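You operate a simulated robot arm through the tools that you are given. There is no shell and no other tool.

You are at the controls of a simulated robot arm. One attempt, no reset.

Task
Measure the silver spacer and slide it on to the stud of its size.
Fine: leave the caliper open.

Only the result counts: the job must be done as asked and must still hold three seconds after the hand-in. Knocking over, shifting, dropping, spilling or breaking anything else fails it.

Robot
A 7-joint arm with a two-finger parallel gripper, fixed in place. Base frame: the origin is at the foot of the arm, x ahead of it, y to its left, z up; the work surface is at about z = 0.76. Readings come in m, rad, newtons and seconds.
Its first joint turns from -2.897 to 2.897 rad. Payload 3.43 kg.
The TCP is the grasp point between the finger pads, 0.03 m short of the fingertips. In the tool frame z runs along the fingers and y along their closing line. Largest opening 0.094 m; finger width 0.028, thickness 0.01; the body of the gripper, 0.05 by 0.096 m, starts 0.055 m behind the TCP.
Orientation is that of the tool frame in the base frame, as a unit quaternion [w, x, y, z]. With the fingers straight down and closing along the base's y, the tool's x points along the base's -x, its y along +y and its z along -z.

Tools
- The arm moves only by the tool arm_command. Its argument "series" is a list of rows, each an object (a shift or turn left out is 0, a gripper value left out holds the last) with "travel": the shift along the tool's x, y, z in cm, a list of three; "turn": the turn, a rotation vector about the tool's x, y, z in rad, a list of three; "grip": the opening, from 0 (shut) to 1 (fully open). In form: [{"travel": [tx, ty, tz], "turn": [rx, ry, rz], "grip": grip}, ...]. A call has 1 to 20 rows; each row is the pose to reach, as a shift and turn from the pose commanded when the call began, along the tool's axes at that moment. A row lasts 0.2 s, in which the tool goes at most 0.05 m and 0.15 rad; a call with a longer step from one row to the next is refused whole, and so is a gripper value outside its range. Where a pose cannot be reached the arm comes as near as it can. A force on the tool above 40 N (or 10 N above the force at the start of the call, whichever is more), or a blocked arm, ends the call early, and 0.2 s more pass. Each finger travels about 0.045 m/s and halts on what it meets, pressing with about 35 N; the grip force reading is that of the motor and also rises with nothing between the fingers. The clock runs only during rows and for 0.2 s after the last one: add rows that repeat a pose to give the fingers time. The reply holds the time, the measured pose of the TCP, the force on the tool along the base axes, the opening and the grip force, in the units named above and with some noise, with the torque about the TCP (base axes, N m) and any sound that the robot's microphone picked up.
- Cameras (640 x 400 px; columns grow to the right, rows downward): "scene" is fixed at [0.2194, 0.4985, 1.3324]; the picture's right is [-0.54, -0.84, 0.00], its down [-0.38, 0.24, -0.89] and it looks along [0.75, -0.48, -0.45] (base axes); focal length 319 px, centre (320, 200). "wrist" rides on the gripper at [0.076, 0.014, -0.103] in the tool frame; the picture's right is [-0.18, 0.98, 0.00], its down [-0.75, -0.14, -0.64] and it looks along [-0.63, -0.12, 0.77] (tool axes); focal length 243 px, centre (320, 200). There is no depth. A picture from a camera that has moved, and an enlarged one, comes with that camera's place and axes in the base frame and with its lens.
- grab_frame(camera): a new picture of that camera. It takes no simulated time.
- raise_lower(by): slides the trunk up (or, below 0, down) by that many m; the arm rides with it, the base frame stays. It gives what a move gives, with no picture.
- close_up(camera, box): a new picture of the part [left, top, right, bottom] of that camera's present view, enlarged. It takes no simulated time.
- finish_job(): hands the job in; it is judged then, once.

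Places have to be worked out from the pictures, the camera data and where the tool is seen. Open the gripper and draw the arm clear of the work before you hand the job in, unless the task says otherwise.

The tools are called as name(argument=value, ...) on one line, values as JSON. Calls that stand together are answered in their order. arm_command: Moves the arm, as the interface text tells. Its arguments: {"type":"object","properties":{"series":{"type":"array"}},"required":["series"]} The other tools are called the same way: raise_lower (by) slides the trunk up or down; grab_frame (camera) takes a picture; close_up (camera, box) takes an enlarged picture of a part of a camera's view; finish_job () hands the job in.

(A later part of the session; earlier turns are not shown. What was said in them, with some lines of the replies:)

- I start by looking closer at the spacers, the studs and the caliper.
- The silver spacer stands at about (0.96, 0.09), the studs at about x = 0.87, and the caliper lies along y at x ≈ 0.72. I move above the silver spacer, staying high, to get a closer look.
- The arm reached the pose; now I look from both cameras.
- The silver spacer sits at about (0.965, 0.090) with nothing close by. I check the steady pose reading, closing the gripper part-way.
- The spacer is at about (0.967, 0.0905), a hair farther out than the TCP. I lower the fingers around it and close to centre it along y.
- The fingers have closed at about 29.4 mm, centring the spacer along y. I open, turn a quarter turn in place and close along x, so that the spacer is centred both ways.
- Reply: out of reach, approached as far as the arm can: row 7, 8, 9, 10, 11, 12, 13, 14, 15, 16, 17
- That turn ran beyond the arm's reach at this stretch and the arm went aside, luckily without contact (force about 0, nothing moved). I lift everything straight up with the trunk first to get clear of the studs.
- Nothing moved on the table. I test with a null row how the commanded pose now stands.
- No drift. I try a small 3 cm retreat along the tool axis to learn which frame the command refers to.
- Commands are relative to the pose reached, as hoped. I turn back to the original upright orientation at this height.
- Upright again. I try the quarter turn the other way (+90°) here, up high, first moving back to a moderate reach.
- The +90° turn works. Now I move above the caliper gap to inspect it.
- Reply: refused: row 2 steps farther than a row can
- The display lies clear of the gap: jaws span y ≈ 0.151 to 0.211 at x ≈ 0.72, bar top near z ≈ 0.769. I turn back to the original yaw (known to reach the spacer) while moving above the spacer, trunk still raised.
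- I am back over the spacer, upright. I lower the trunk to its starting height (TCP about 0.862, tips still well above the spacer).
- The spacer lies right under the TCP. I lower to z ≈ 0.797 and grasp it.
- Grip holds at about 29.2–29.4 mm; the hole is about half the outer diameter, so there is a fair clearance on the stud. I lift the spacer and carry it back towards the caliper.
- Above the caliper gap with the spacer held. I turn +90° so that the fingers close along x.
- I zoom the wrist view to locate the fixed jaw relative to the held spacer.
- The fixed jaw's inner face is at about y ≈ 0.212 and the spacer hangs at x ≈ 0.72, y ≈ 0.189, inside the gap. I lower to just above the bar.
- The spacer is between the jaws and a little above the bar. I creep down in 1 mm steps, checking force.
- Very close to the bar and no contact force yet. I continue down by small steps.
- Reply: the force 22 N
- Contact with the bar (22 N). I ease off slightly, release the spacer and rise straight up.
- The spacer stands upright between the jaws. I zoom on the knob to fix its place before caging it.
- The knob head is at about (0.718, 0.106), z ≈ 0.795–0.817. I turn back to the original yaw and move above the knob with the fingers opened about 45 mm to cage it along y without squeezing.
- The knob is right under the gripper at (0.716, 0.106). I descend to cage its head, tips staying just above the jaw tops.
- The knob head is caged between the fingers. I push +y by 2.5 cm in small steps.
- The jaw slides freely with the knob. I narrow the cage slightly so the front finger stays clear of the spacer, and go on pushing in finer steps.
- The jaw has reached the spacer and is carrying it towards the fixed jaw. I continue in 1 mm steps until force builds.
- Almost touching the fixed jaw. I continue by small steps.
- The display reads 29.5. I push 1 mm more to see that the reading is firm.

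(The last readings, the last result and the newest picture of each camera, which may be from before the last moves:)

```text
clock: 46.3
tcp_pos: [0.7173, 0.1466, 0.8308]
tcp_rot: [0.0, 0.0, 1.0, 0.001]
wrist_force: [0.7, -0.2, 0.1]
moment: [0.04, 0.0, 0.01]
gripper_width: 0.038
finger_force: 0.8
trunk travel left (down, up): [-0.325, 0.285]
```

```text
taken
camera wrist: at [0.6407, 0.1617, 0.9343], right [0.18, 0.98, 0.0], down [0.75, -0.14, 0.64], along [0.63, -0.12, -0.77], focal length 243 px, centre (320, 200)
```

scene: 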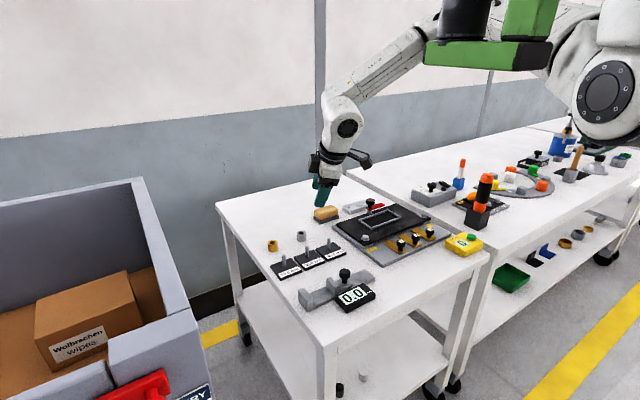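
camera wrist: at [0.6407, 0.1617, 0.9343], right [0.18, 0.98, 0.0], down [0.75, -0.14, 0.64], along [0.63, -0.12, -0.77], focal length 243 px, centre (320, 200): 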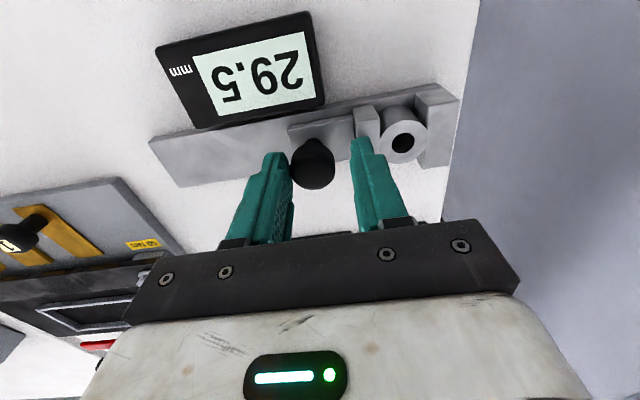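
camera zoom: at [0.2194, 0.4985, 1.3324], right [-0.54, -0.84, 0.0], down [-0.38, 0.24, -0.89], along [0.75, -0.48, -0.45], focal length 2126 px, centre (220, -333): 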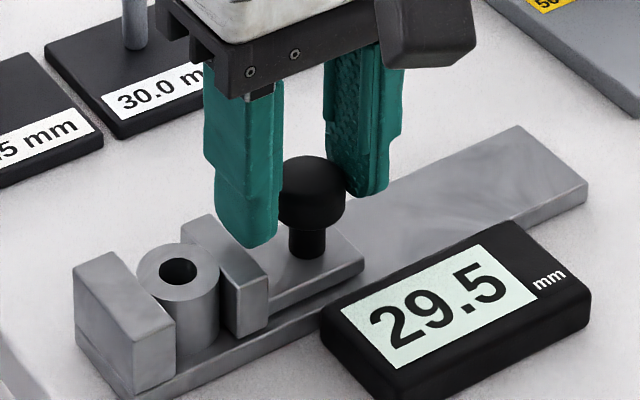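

The reading stays 29.5 mm, and the gripper's own readings (about 29.4) agree. I pull the jaw back about 2.5 cm with the other finger to free the spacer, then rise.

arm_command(series=[{"travel": [0, -0.5, 0]}, {"travel": [0, -1.0, 0]}, {"travel": [0, -1.4, 0]}, {"travel": [0, -1.8, 0]}, {"travel": [0, -2.2, 0]}, {"travel": [0, -2.6, 0]}, {"travel": [0, -3.0, 0]}, {"travel": [0, -3.4, 0]}, {"travel": [0, -3.8, 0]}, {"travel": [0, -3.8, 0]}, {"travel": [0, -3.4, 0]}, {"travel": [0, -3.4, -3]}, {"travel": [0, -3.4, -7]}, {"travel": [0, -3.4, -7.6]}, {"travel": [0, -3.4, -7.6]}])

grab_frame(camera="wrist")

close_up(camera="scene", box=[290, 240, 390, 320])

```text
clock: 49.5
tcp_pos: [0.7155, 0.1108, 0.9081]
tcp_rot: [0.0, 0.0, 1.0, 0.002]
wrist_force: [-0.3, 0.6, -0.1]
moment: [-0.01, -0.02, 0.03]
gripper_width: 0.0377
finger_force: 0.1
trunk travel left (down, up): [-0.325, 0.285]
```

```text
taken
camera wrist: at [0.6405, 0.1259, 1.0103], right [0.18, 0.98, 0.0], down [0.75, -0.14, 0.64], along [0.63, -0.12, -0.77], focal length 243 px, centre (320, 200)
```

wrist: 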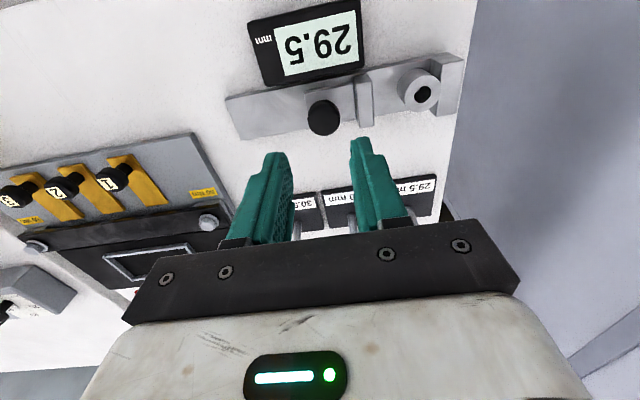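

```text
5.00 times, centred on (340, 280) of scene
camera zoom: at [0.2194, 0.4985, 1.3324], right [-0.54, -0.84, 0.0], down [-0.38, 0.24, -0.89], along [0.75, -0.48, -0.45], focal length 1595 px, centre (220, -200)
```

zoom: 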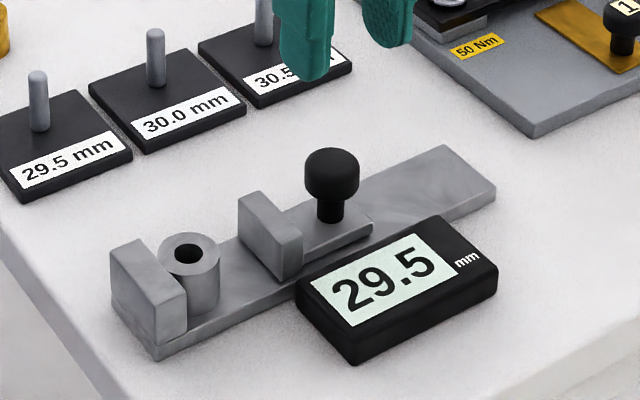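

The caliper is open, the display holds 29.5, and the spacer stands against the fixed jaw at about (0.716, 0.197). I move over it and turn to close along x, keeping the fingers about 4 mm to the -y side of its centre so they clear the fixed jaw.

arm_command(series=[{"travel": [0, 4, 0], "grip": 0.55}, {"travel": [0, 8.2, 0]}, {"travel": [0, 8.2, 0], "turn": [0, 0, 0.143]}, {"travel": [0, 8.2, 0], "turn": [0, 0, 0.286]}, {"travel": [0, 8.2, 0], "turn": [0, 0, 0.429]}, {"travel": [0, 8.2, 0], "turn": [0, 0, 0.572]}, {"travel": [0, 8.2, 0], "turn": [0, 0, 0.715]}, {"travel": [0, 8.2, 0], "turn": [0, 0, 0.858]}, {"travel": [0, 8.2, 0], "turn": [0, 0, 1.001]}, {"travel": [0, 8.2, 0], "turn": [0, 0, 1.144]}, {"travel": [0, 8.2, 0], "turn": [0, 0, 1.287]}, {"travel": [0, 8.2, 0], "turn": [0, 0, 1.43]}, {"travel": [0, 8.2, 0], "turn": [0, 0, 1.5708]}, {"travel": [0, 8.2, 0], "turn": [0, 0, 1.5708]}, {"travel": [0, 8.2, 0], "turn": [0, 0, 1.5708]}])

close_up(camera="wrist", box=[250, 40, 390, 200])

```text
clock: 52.7
tcp_pos: [0.7159, 0.1945, 0.9087]
tcp_rot: [0.0, 0.708, 0.706, 0.0]
wrist_force: [-0.1, 0.4, -0.1]
moment: [0.05, 0.0, 0.02]
gripper_width: 0.0518
finger_force: 0.1
trunk travel left (down, up): [-0.325, 0.285]
```

```text
2.50 times, centred on (320, 120) of wrist
camera zoom: at [0.7304, 0.2713, 1.0107], right [0.98, -0.19, 0.0], down [-0.14, -0.75, 0.64], along [-0.12, -0.63, -0.77], focal length 606 px, centre (320, 400)
```

zoom: 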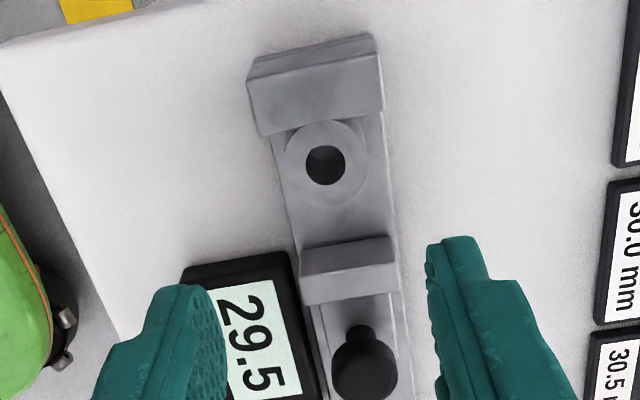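

The spacer is at about (0.718, 0.199). I descend with a small shift and grasp it.

arm_command(series=[{"travel": [-0.15, 0.15, 3]}, {"travel": [-0.15, 0.15, 6]}, {"travel": [-0.15, 0.15, 8]}, {"travel": [-0.15, 0.15, 9]}, {"travel": [-0.15, 0.15, 9.5]}, {"travel": [-0.15, 0.15, 9.9]}, {"travel": [-0.15, 0.15, 9.9]}, {"travel": [-0.15, 0.15, 9.9]}])

close_up(camera="wrist", box=[240, 80, 400, 220])

close_up(camera="scene", box=[290, 250, 360, 310])

```text
clock: 54.5
tcp_pos: [0.7186, 0.1929, 0.808]
tcp_rot: [-0.001, 0.707, 0.708, 0.001]
wrist_force: [-0.2, -0.1, 0.1]
moment: [0.0, 0.0, -0.02]
gripper_width: 0.0514
finger_force: 0.2
trunk travel left (down, up): [-0.325, 0.285]
```

```text
2.86 times, centred on (320, 150) of wrist
camera zoom: at [0.7323, 0.2699, 0.9112], right [0.98, -0.18, 0.0], down [-0.14, -0.75, 0.64], along [-0.12, -0.63, -0.77], focal length 693 px, centre (320, 343)
```

zoom: 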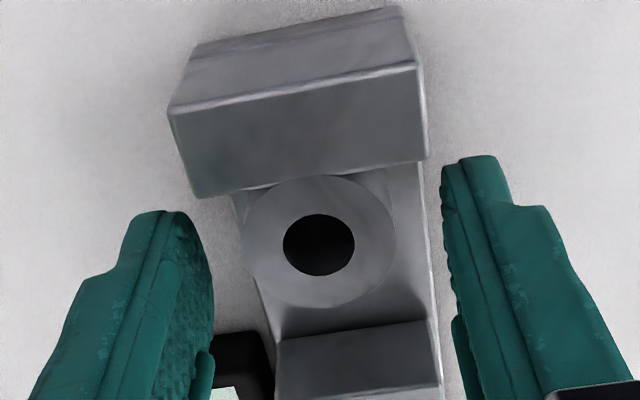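

```text
6.67 times, centred on (325, 280) of scene
camera zoom: at [0.2194, 0.4985, 1.3324], right [-0.54, -0.84, 0.0], down [-0.38, 0.24, -0.89], along [0.75, -0.48, -0.45], focal length 2126 px, centre (287, -333)
```

zoom: 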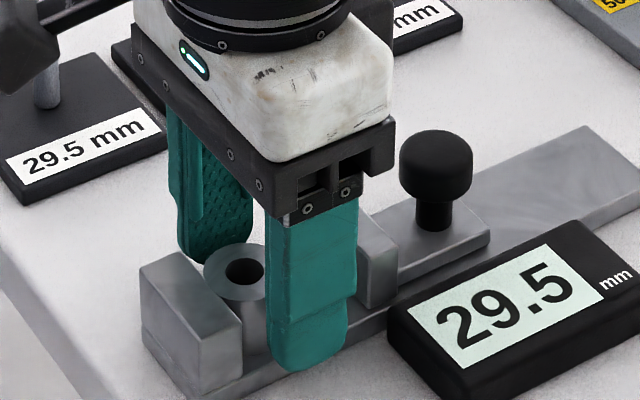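

The fingers straddle the spacer clear of both jaws. I close.

arm_command(series=[{"grip": 0.45}, {"grip": 0.35}, {"grip": 0.2}, {"grip": 0.2}, {"grip": 0.2}, {"grip": 0.2}])

close_up(camera="wrist", box=[260, 110, 380, 210])

```text
clock: 55.9
tcp_pos: [0.7187, 0.1937, 0.8081]
tcp_rot: [-0.001, 0.707, 0.707, 0.002]
wrist_force: [1.3, 0.6, 0.7]
moment: [0.03, 0.02, 0.01]
gripper_width: 0.0294
finger_force: 35.2
trunk travel left (down, up): [-0.325, 0.285]
```

```text
4.00 times, centred on (320, 160) of wrist
camera zoom: at [0.7323, 0.2699, 0.9113], right [0.98, -0.18, 0.0], down [-0.14, -0.75, 0.64], along [-0.12, -0.63, -0.77], focal length 970 px, centre (320, 360)
```

zoom: 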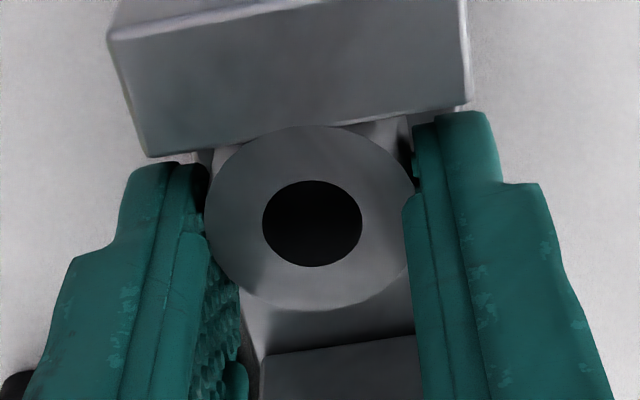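

The spacer is held (29.4 mm), sitting about 8 mm off the pad centre along tool x. I lift it straight up out of the caliper.

arm_command(series=[{"travel": [0, 0, -0.5]}, {"travel": [0, 0, -1.5]}, {"travel": [0, 0, -3.5]}, {"travel": [0, 0, -7]}, {"travel": [0, 0, -10.5]}, {"travel": [0, 0, -12]}, {"travel": [0, 0, -12]}])

grab_frame(camera="wrist")

close_up(camera="scene", box=[270, 220, 390, 320])

```text
clock: 57.5
tcp_pos: [0.7186, 0.1927, 0.927]
tcp_rot: [-0.001, 0.707, 0.707, 0.001]
wrist_force: [-0.4, 0.4, -2.2]
moment: [0.03, -0.03, -0.01]
gripper_width: 0.0291
finger_force: 35.5
trunk travel left (down, up): [-0.325, 0.285]
```

```text
taken
camera wrist: at [0.7331, 0.2695, 1.03], right [0.98, -0.18, 0.0], down [-0.14, -0.75, 0.64], along [-0.12, -0.63, -0.77], focal length 243 px, centre (320, 200)
```

wrist: 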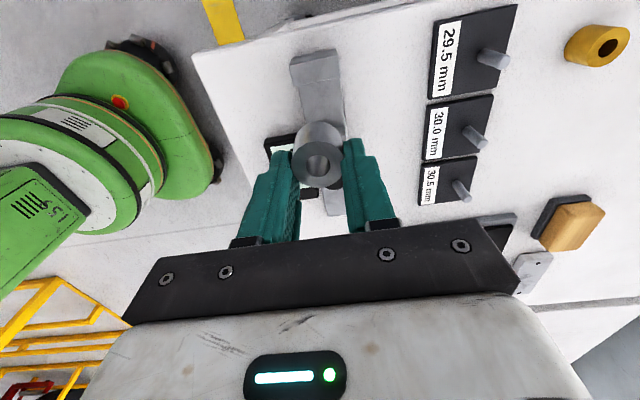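

```text
4.00 times, centred on (330, 270) of scene
camera zoom: at [0.2194, 0.4985, 1.3324], right [-0.54, -0.84, 0.0], down [-0.38, 0.24, -0.89], along [0.75, -0.48, -0.45], focal length 1276 px, centre (280, -80)
```

zoom: 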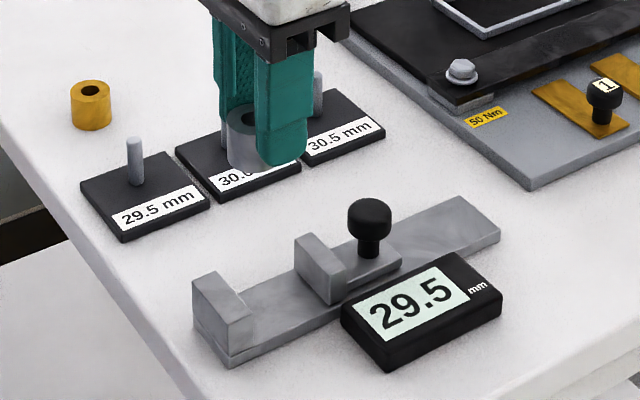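

The spacer is out and the caliper undisturbed. I move in x toward the 29.5 stud, still high, to view and locate it.

arm_command(series=[{"travel": [0, 4, 0]}, {"travel": [0, 8, 0]}, {"travel": [0, 12, 0]}, {"travel": [0, 15, 0]}, {"travel": [0, 15, 0]}, {"travel": [0, 15, 0]}])

grab_frame(camera="wrist")

close_up(camera="scene", box=[250, 210, 340, 290])

```text
clock: 58.9
tcp_pos: [0.8684, 0.1919, 0.9276]
tcp_rot: [0.0, 0.706, 0.708, 0.001]
wrist_force: [-0.3, 0.5, -0.8]
moment: [0.0, 0.02, -0.01]
gripper_width: 0.0295
finger_force: 34.5
trunk travel left (down, up): [-0.325, 0.285]
```

```text
taken
camera wrist: at [0.8831, 0.2685, 1.0306], right [0.98, -0.18, 0.0], down [-0.14, -0.76, 0.64], along [-0.12, -0.63, -0.77], focal length 243 px, centre (320, 200)
```

wrist: 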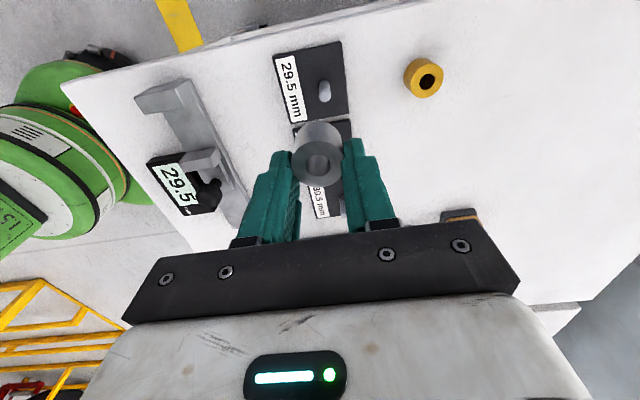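

```text
5.00 times, centred on (295, 250) of scene
camera zoom: at [0.2194, 0.4985, 1.3324], right [-0.54, -0.84, 0.0], down [-0.38, 0.24, -0.89], along [0.75, -0.48, -0.45], focal length 1595 px, centre (445, -50)
```

zoom: 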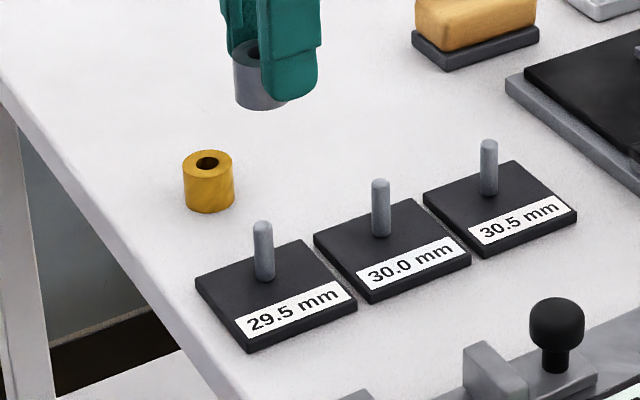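

The +90° yaw is reachable here. I zoom the wrist view on the 29.5 stud and the held spacer.

close_up(camera="wrist", box=[260, 30, 380, 190])

close_up(camera="scene", box=[275, 215, 325, 265])

```text
2.50 times, centred on (320, 110) of wrist
camera zoom: at [0.8831, 0.2685, 1.0306], right [0.98, -0.18, 0.0], down [-0.14, -0.76, 0.64], along [-0.12, -0.63, -0.77], focal length 606 px, centre (320, 425)
```

zoom: 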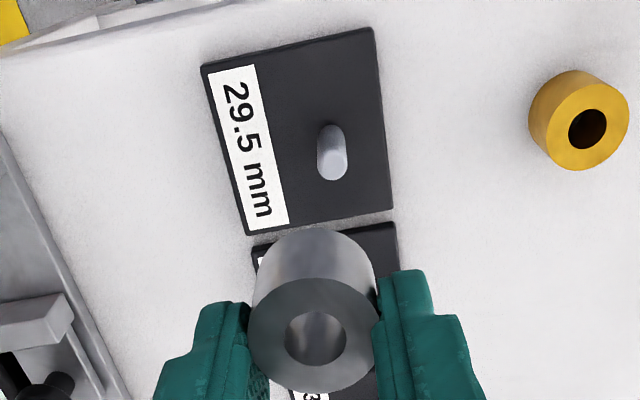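

```text
8.00 times, centred on (300, 240) of scene
camera zoom: at [0.2194, 0.4985, 1.3324], right [-0.54, -0.84, 0.0], down [-0.38, 0.24, -0.89], along [0.75, -0.48, -0.45], focal length 2551 px, centre (480, -120)
```

zoom: 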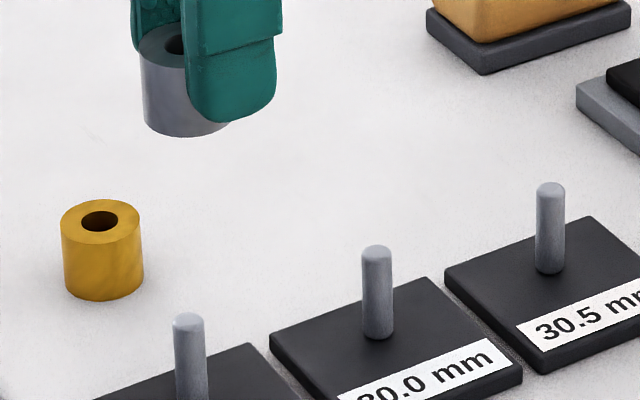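

With a spacer height of about 25 mm the views agree: the spacer centre is at about (0.869, 0.1985) and the 29.5 stud some 5 mm in +x and 2 mm in +y from it. I shift by that and lower to about 1 cm above the stud top.

arm_command(series=[{"travel": [0.2, 0.5, 2.5]}, {"travel": [0.2, 0.5, 5]}, {"travel": [0.2, 0.5, 6.8]}, {"travel": [0.2, 0.5, 7.4]}, {"travel": [0.2, 0.5, 7.4]}, {"travel": [0.2, 0.5, 7.4]}])

close_up(camera="wrist", box=[260, 70, 380, 210])

close_up(camera="scene", box=[285, 235, 325, 270])

```text
clock: 60.3
tcp_pos: [0.8735, 0.1945, 0.8538]
tcp_rot: [-0.001, 0.707, 0.707, 0.001]
wrist_force: [0.0, -0.8, -0.6]
moment: [-0.02, 0.04, -0.01]
gripper_width: 0.0293
finger_force: 34.3
trunk travel left (down, up): [-0.325, 0.285]
```

```text
2.86 times, centred on (320, 140) of wrist
camera zoom: at [0.8876, 0.2714, 0.9563], right [0.98, -0.18, 0.0], down [-0.14, -0.75, 0.64], along [-0.12, -0.63, -0.77], focal length 693 px, centre (320, 371)
```

zoom: 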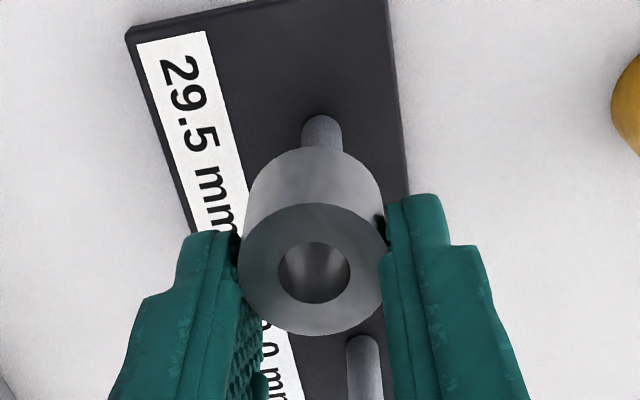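

```text
11.43 times, centred on (305, 252) of scene
camera zoom: at [0.2194, 0.4985, 1.3324], right [-0.54, -0.84, 0.0], down [-0.38, 0.24, -0.89], along [0.75, -0.48, -0.45], focal length 3645 px, centre (491, -400)
```

zoom: 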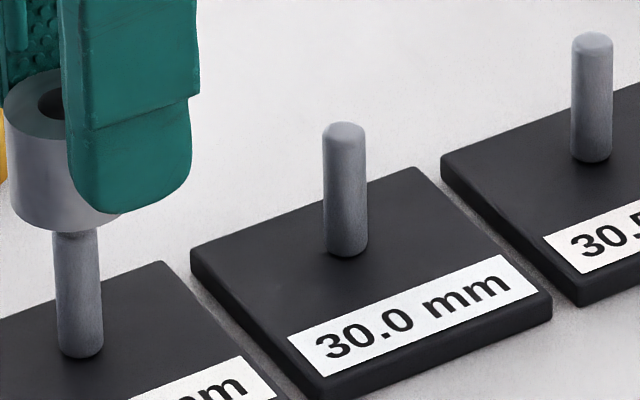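

The wrist view suggests the stud is about 1.7 mm further in +x than the spacer axis. I take a better scene close-up to judge the other direction.

close_up(camera="scene", box=[270, 230, 320, 275])

```text
8.89 times, centred on (295, 252) of scene
camera zoom: at [0.2194, 0.4985, 1.3324], right [-0.54, -0.84, 0.0], down [-0.38, 0.24, -0.89], along [0.75, -0.48, -0.45], focal length 2835 px, centre (542, -267)
```

zoom: 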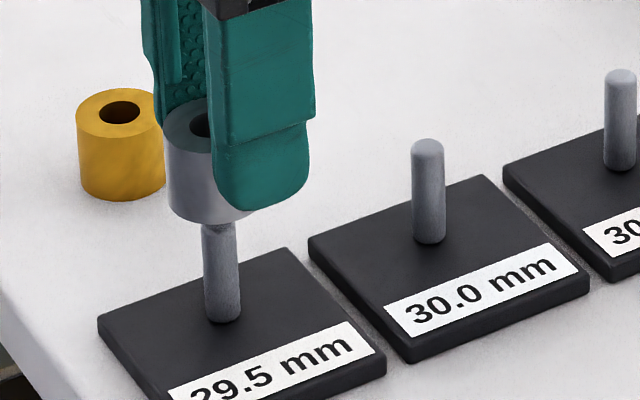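

The two views combined give a correction of about +1.5 mm in x and −0.5 mm in y. I apply it and re-check.

arm_command(series=[{"travel": [-0.06, 0.16, 0]}, {"travel": [-0.06, 0.16, 0.4]}, {"travel": [-0.06, 0.16, 0.4]}])

close_up(camera="wrist", box=[270, 90, 370, 190])

close_up(camera="scene", box=[270, 230, 320, 275])

```text
clock: 61.1
tcp_pos: [0.8751, 0.1954, 0.8499]
tcp_rot: [-0.001, 0.707, 0.707, 0.001]
wrist_force: [0.4, -0.1, -1.3]
moment: [-0.03, -0.02, -0.01]
gripper_width: 0.0291
finger_force: 35.1
trunk travel left (down, up): [-0.325, 0.285]
```

```text
4.00 times, centred on (320, 140) of wrist
camera zoom: at [0.8894, 0.2715, 0.9524], right [0.98, -0.18, 0.0], down [-0.14, -0.75, 0.64], along [-0.12, -0.63, -0.77], focal length 970 px, centre (320, 440)
```

zoom: 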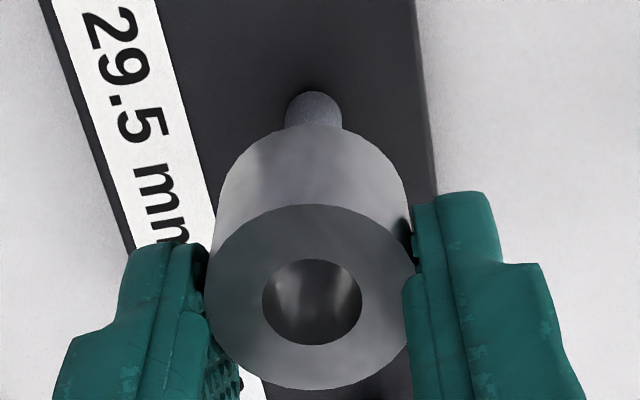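

```text
8.89 times, centred on (295, 252) of scene
camera zoom: at [0.2194, 0.4985, 1.3324], right [-0.54, -0.84, 0.0], down [-0.38, 0.24, -0.89], along [0.75, -0.48, -0.45], focal length 2835 px, centre (542, -267)
```

zoom: 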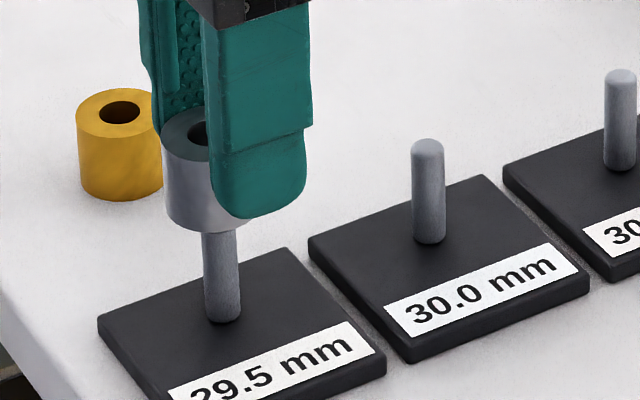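

x is now aligned; both views show the stud about 1.2 mm toward −y. I correct that and creep down to the stud's tip.

arm_command(series=[{"travel": [-0.12, 0, 0]}, {"travel": [-0.12, 0, 0.3]}, {"travel": [-0.12, 0, 0.6]}, {"travel": [-0.12, 0, 0.8]}, {"travel": [-0.12, 0, 1.0]}, {"travel": [-0.12, 0, 1.0]}])

close_up(camera="wrist", box=[270, 90, 370, 190])

close_up(camera="scene", box=[270, 230, 320, 275])

```text
clock: 62.5
tcp_pos: [0.8744, 0.1943, 0.8396]
tcp_rot: [-0.001, 0.707, 0.708, 0.001]
wrist_force: [-0.5, -0.5, -1.8]
moment: [-0.01, 0.01, -0.02]
gripper_width: 0.0296
finger_force: 35.2
trunk travel left (down, up): [-0.325, 0.285]
```

```text
4.00 times, centred on (320, 140) of wrist
camera zoom: at [0.8894, 0.2698, 0.9425], right [0.98, -0.18, 0.0], down [-0.14, -0.75, 0.64], along [-0.12, -0.63, -0.77], focal length 970 px, centre (320, 440)
```

zoom: 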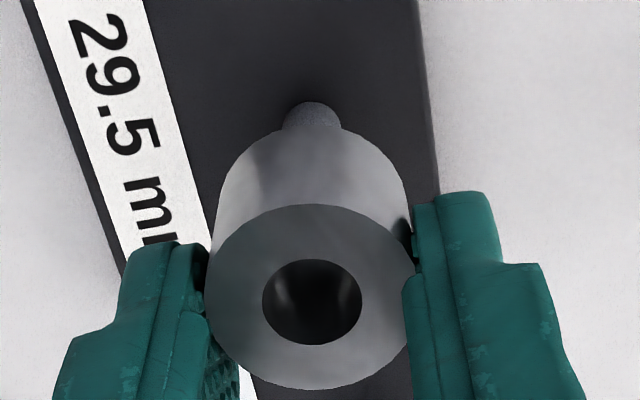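

```text
8.89 times, centred on (295, 252) of scene
camera zoom: at [0.2194, 0.4985, 1.3324], right [-0.54, -0.84, 0.0], down [-0.38, 0.24, -0.89], along [0.75, -0.48, -0.45], focal length 2835 px, centre (542, -267)
```

zoom: 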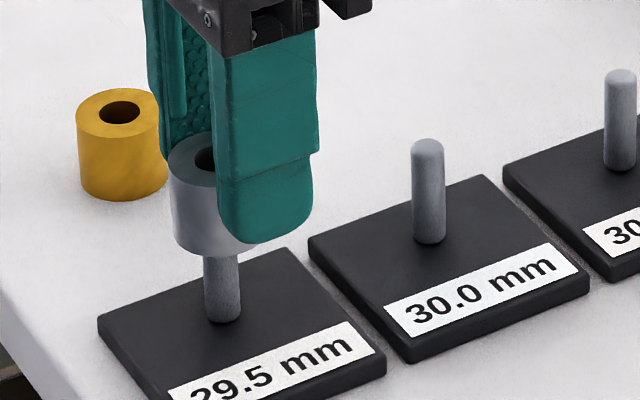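

No contact force, the spacer's bottom is just at the stud's tip and centred on it. I continue down in small steps.

arm_command(series=[{"travel": [0.03, 0, 0.15]}, {"travel": [0.03, 0, 0.3]}, {"travel": [0.03, 0, 0.45]}, {"travel": [0.03, 0, 0.6]}, {"travel": [0.03, 0, 0.6]}])

close_up(camera="scene", box=[270, 230, 320, 275])

close_up(camera="wrist", box=[270, 90, 370, 190])

```text
clock: 63.7
tcp_pos: [0.8753, 0.193, 0.8335]
tcp_rot: [-0.001, 0.707, 0.707, 0.0]
wrist_force: [1.2, 0.4, -1.0]
moment: [-0.03, 0.0, 0.0]
gripper_width: 0.0293
finger_force: 34.9
trunk travel left (down, up): [-0.325, 0.285]
```

```text
8.89 times, centred on (295, 252) of scene
camera zoom: at [0.2194, 0.4985, 1.3324], right [-0.54, -0.84, 0.0], down [-0.38, 0.24, -0.89], along [0.75, -0.48, -0.45], focal length 2835 px, centre (542, -267)
```

zoom: 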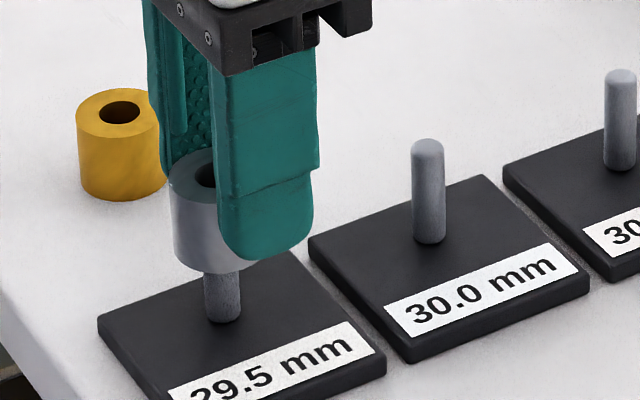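

```text
4.00 times, centred on (320, 140) of wrist
camera zoom: at [0.8892, 0.27, 0.9366], right [0.98, -0.18, 0.0], down [-0.14, -0.75, 0.64], along [-0.12, -0.63, -0.77], focal length 970 px, centre (320, 440)
```

zoom: 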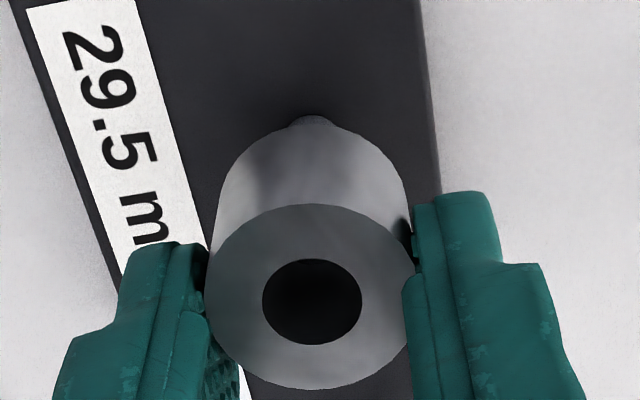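

The stud has entered the bore with no force. I keep lowering to near the plate.

arm_command(series=[{"travel": [0, 0, 0.25]}, {"travel": [0, 0, 0.5]}, {"travel": [0, 0, 0.75]}, {"travel": [0, 0, 1.0]}, {"travel": [0, 0, 1.25]}, {"travel": [0, 0, 1.5]}, {"travel": [0, 0, 1.75]}, {"travel": [0, 0, 2.0]}, {"travel": [0, 0, 2.2]}, {"travel": [0, 0, 2.2]}])

close_up(camera="scene", box=[270, 230, 320, 275])

close_up(camera="wrist", box=[270, 90, 370, 190])

```text
clock: 65.9
tcp_pos: [0.8757, 0.1937, 0.8112]
tcp_rot: [-0.001, 0.707, 0.707, 0.001]
wrist_force: [0.1, -1.0, -1.3]
moment: [-0.04, 0.01, 0.02]
gripper_width: 0.0295
finger_force: 35.2
trunk travel left (down, up): [-0.325, 0.285]
```

```text
8.89 times, centred on (295, 252) of scene
camera zoom: at [0.2194, 0.4985, 1.3324], right [-0.54, -0.84, 0.0], down [-0.38, 0.24, -0.89], along [0.75, -0.48, -0.45], focal length 2835 px, centre (542, -267)
```

zoom: 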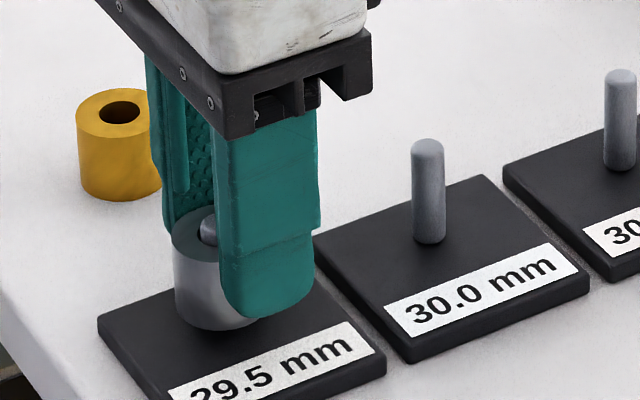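

```text
4.00 times, centred on (320, 140) of wrist
camera zoom: at [0.8894, 0.2705, 0.9149], right [0.98, -0.18, 0.0], down [-0.14, -0.75, 0.64], along [-0.12, -0.63, -0.77], focal length 970 px, centre (320, 440)
```

zoom: 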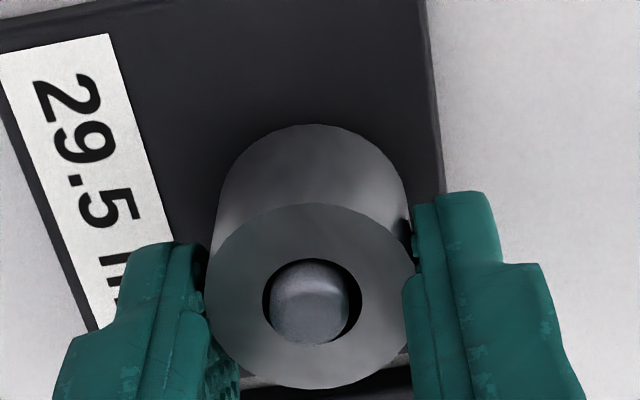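

The stud's tip shows in the bore, nearly centred. I creep down the last few millimetres until the spacer seats on the plate.

arm_command(series=[{"travel": [0, 0, 0.1]}, {"travel": [0, 0, 0.2]}, {"travel": [0, 0, 0.3]}, {"travel": [0, 0, 0.4]}, {"travel": [0, 0, 0.4]}])

```text
clock: 67.1
tcp_pos: [0.8749, 0.1947, 0.8079]
tcp_rot: [-0.001, 0.707, 0.707, 0.001]
wrist_force: [0.3, -0.3, -0.2]
moment: [-0.02, 0.0, 0.01]
gripper_width: 0.0292
finger_force: 35.3
trunk travel left (down, up): [-0.325, 0.285]
```

No contact yet at z ≈ 0.8079. I continue another few millimetres in 1 mm steps.

arm_command(series=[{"travel": [0, 0, 0.1]}, {"travel": [0, 0, 0.2]}, {"travel": [0, 0, 0.2]}])

close_up(camera="scene", box=[270, 230, 320, 275])

```text
clock: 67.9
tcp_pos: [0.8747, 0.1936, 0.808]
tcp_rot: [-0.002, 0.707, 0.707, 0.001]
wrist_force: [1.1, 1.2, 2.4]
moment: [0.03, -0.01, 0.0]
gripper_width: 0.0294
finger_force: 35.2
trunk travel left (down, up): [-0.325, 0.285]
```

```text
8.89 times, centred on (295, 252) of scene
camera zoom: at [0.2194, 0.4985, 1.3324], right [-0.54, -0.84, 0.0], down [-0.38, 0.24, -0.89], along [0.75, -0.48, -0.45], focal length 2835 px, centre (542, -267)
```

zoom: 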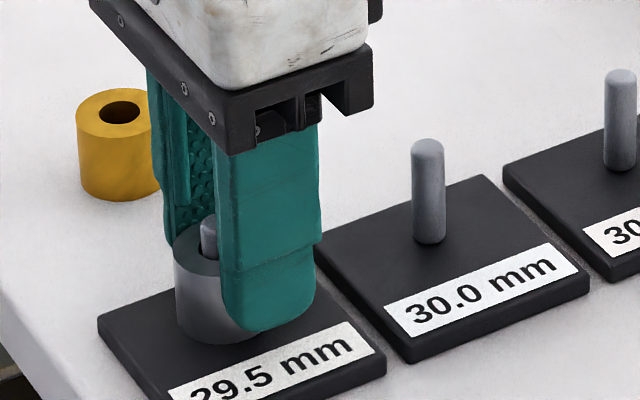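

Light contact (about 2–3 N): the spacer has seated on the plate. I open the gripper and rise straight up.

arm_command(series=[{"grip": 0.5}, {"grip": 0.5}, {"grip": 0.5}, {"grip": 0.5}, {"travel": [0, 0, -0.5]}, {"travel": [0, 0, -2]}, {"travel": [0, 0, -5]}, {"travel": [0, 0, -9]}, {"travel": [0, 0, -13]}, {"travel": [0, 0, -15]}, {"travel": [0, 0, -15]}])

grab_frame(camera="scene")

close_up(camera="scene", box=[260, 220, 350, 290])

close_up(camera="wrist", box=[240, 30, 400, 190])

```text
clock: 70.3
tcp_pos: [0.8747, 0.1937, 0.9547]
tcp_rot: [-0.001, 0.708, 0.706, 0.001]
wrist_force: [0.3, -0.5, 0.3]
moment: [0.02, 0.0, 0.01]
gripper_width: 0.0471
finger_force: 0.0
trunk travel left (down, up): [-0.325, 0.285]
```

```text
taken
```

scene: 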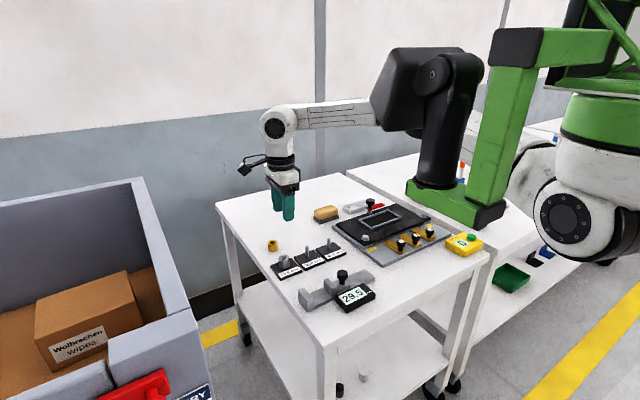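

```text
5.71 times, centred on (305, 255) of scene
camera zoom: at [0.2194, 0.4985, 1.3324], right [-0.54, -0.84, 0.0], down [-0.38, 0.24, -0.89], along [0.75, -0.48, -0.45], focal length 1822 px, centre (406, -114)
```

zoom: 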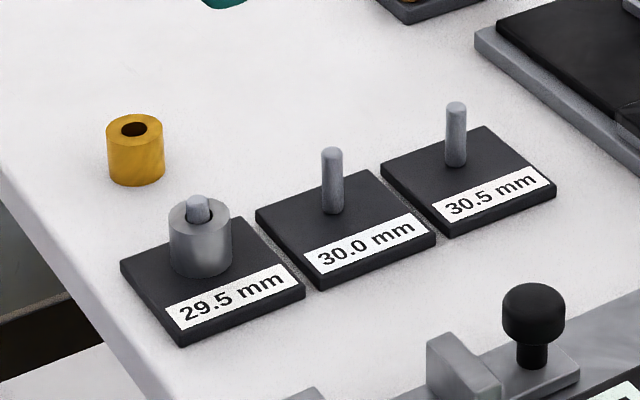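

```text
2.50 times, centred on (320, 110) of wrist
camera zoom: at [0.8896, 0.2694, 1.0576], right [0.98, -0.19, 0.0], down [-0.14, -0.75, 0.64], along [-0.12, -0.63, -0.77], focal length 606 px, centre (320, 425)
```

zoom: 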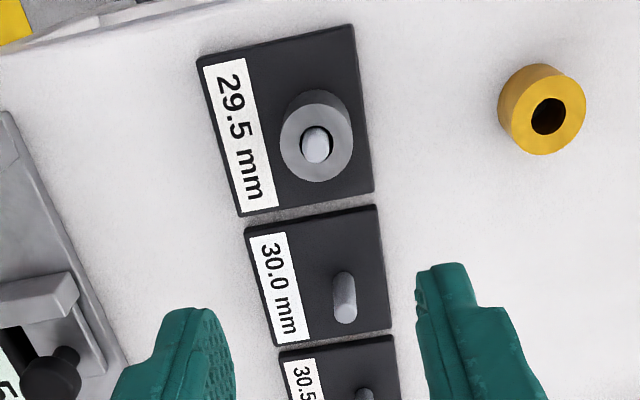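

The silver spacer sits flat on the 29.5 mm stud, and everything else is in place. I open the gripper fully and draw the arm further clear.

arm_command(series=[{"travel": [0, 0, -4], "grip": 1.0}, {"travel": [0, 0, -8]}, {"travel": [0, -4, -8]}, {"travel": [-2, -8, -8]}, {"travel": [-4, -12, -8]}, {"travel": [-6, -16, -8]}, {"travel": [-6, -16, -8]}, {"travel": [-6, -16, -8]}])

close_up(camera="scene", box=[250, 190, 410, 320])

```text
clock: 72.1
tcp_pos: [0.7131, 0.1336, 1.0354]
tcp_rot: [-0.001, 0.708, 0.706, 0.0]
wrist_force: [-0.1, 0.4, -0.4]
moment: [-0.02, 0.0, 0.02]
gripper_width: 0.0939
finger_force: 0.1
trunk travel left (down, up): [-0.325, 0.285]
```

```text
3.08 times, centred on (330, 255) of scene
camera zoom: at [0.2194, 0.4985, 1.3324], right [-0.54, -0.84, 0.0], down [-0.38, 0.24, -0.89], along [0.75, -0.48, -0.45], focal length 981 px, centre (289, 31)
```

zoom: 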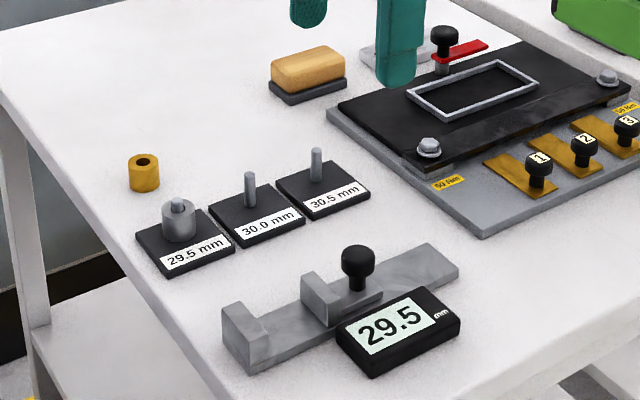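

The spacer, measured at 29.5 mm, is seated on the 29.5 mm stud. The gripper is open, the arm is clear and nothing else has moved, so I hand the job in.

finish_job()

```text
The job is handed in.
```

The silver spacer measured 29.5 mm on the caliper, and it now sits flat on the 29.5 mm stud. The gripper's own width readings, 29.1 to 29.6 mm, agreed with that.

The caliper is left open and its display still shows 29.5. Before handing in, I opened the gripper and drew the arm clear. The last picture showed the other studs, the gold spacer and the caliper undisturbed.

There was one slip along the way. An early quarter turn at full stretch was out of reach, and the arm swung aside near the 30.5 mm stud. The force reading stayed near zero and the pictures showed nothing touched or moved. I raised the trunk, turned back upright and continued with the turn in the other direction.

The job is handed in, but the reply didn't include a verdict.
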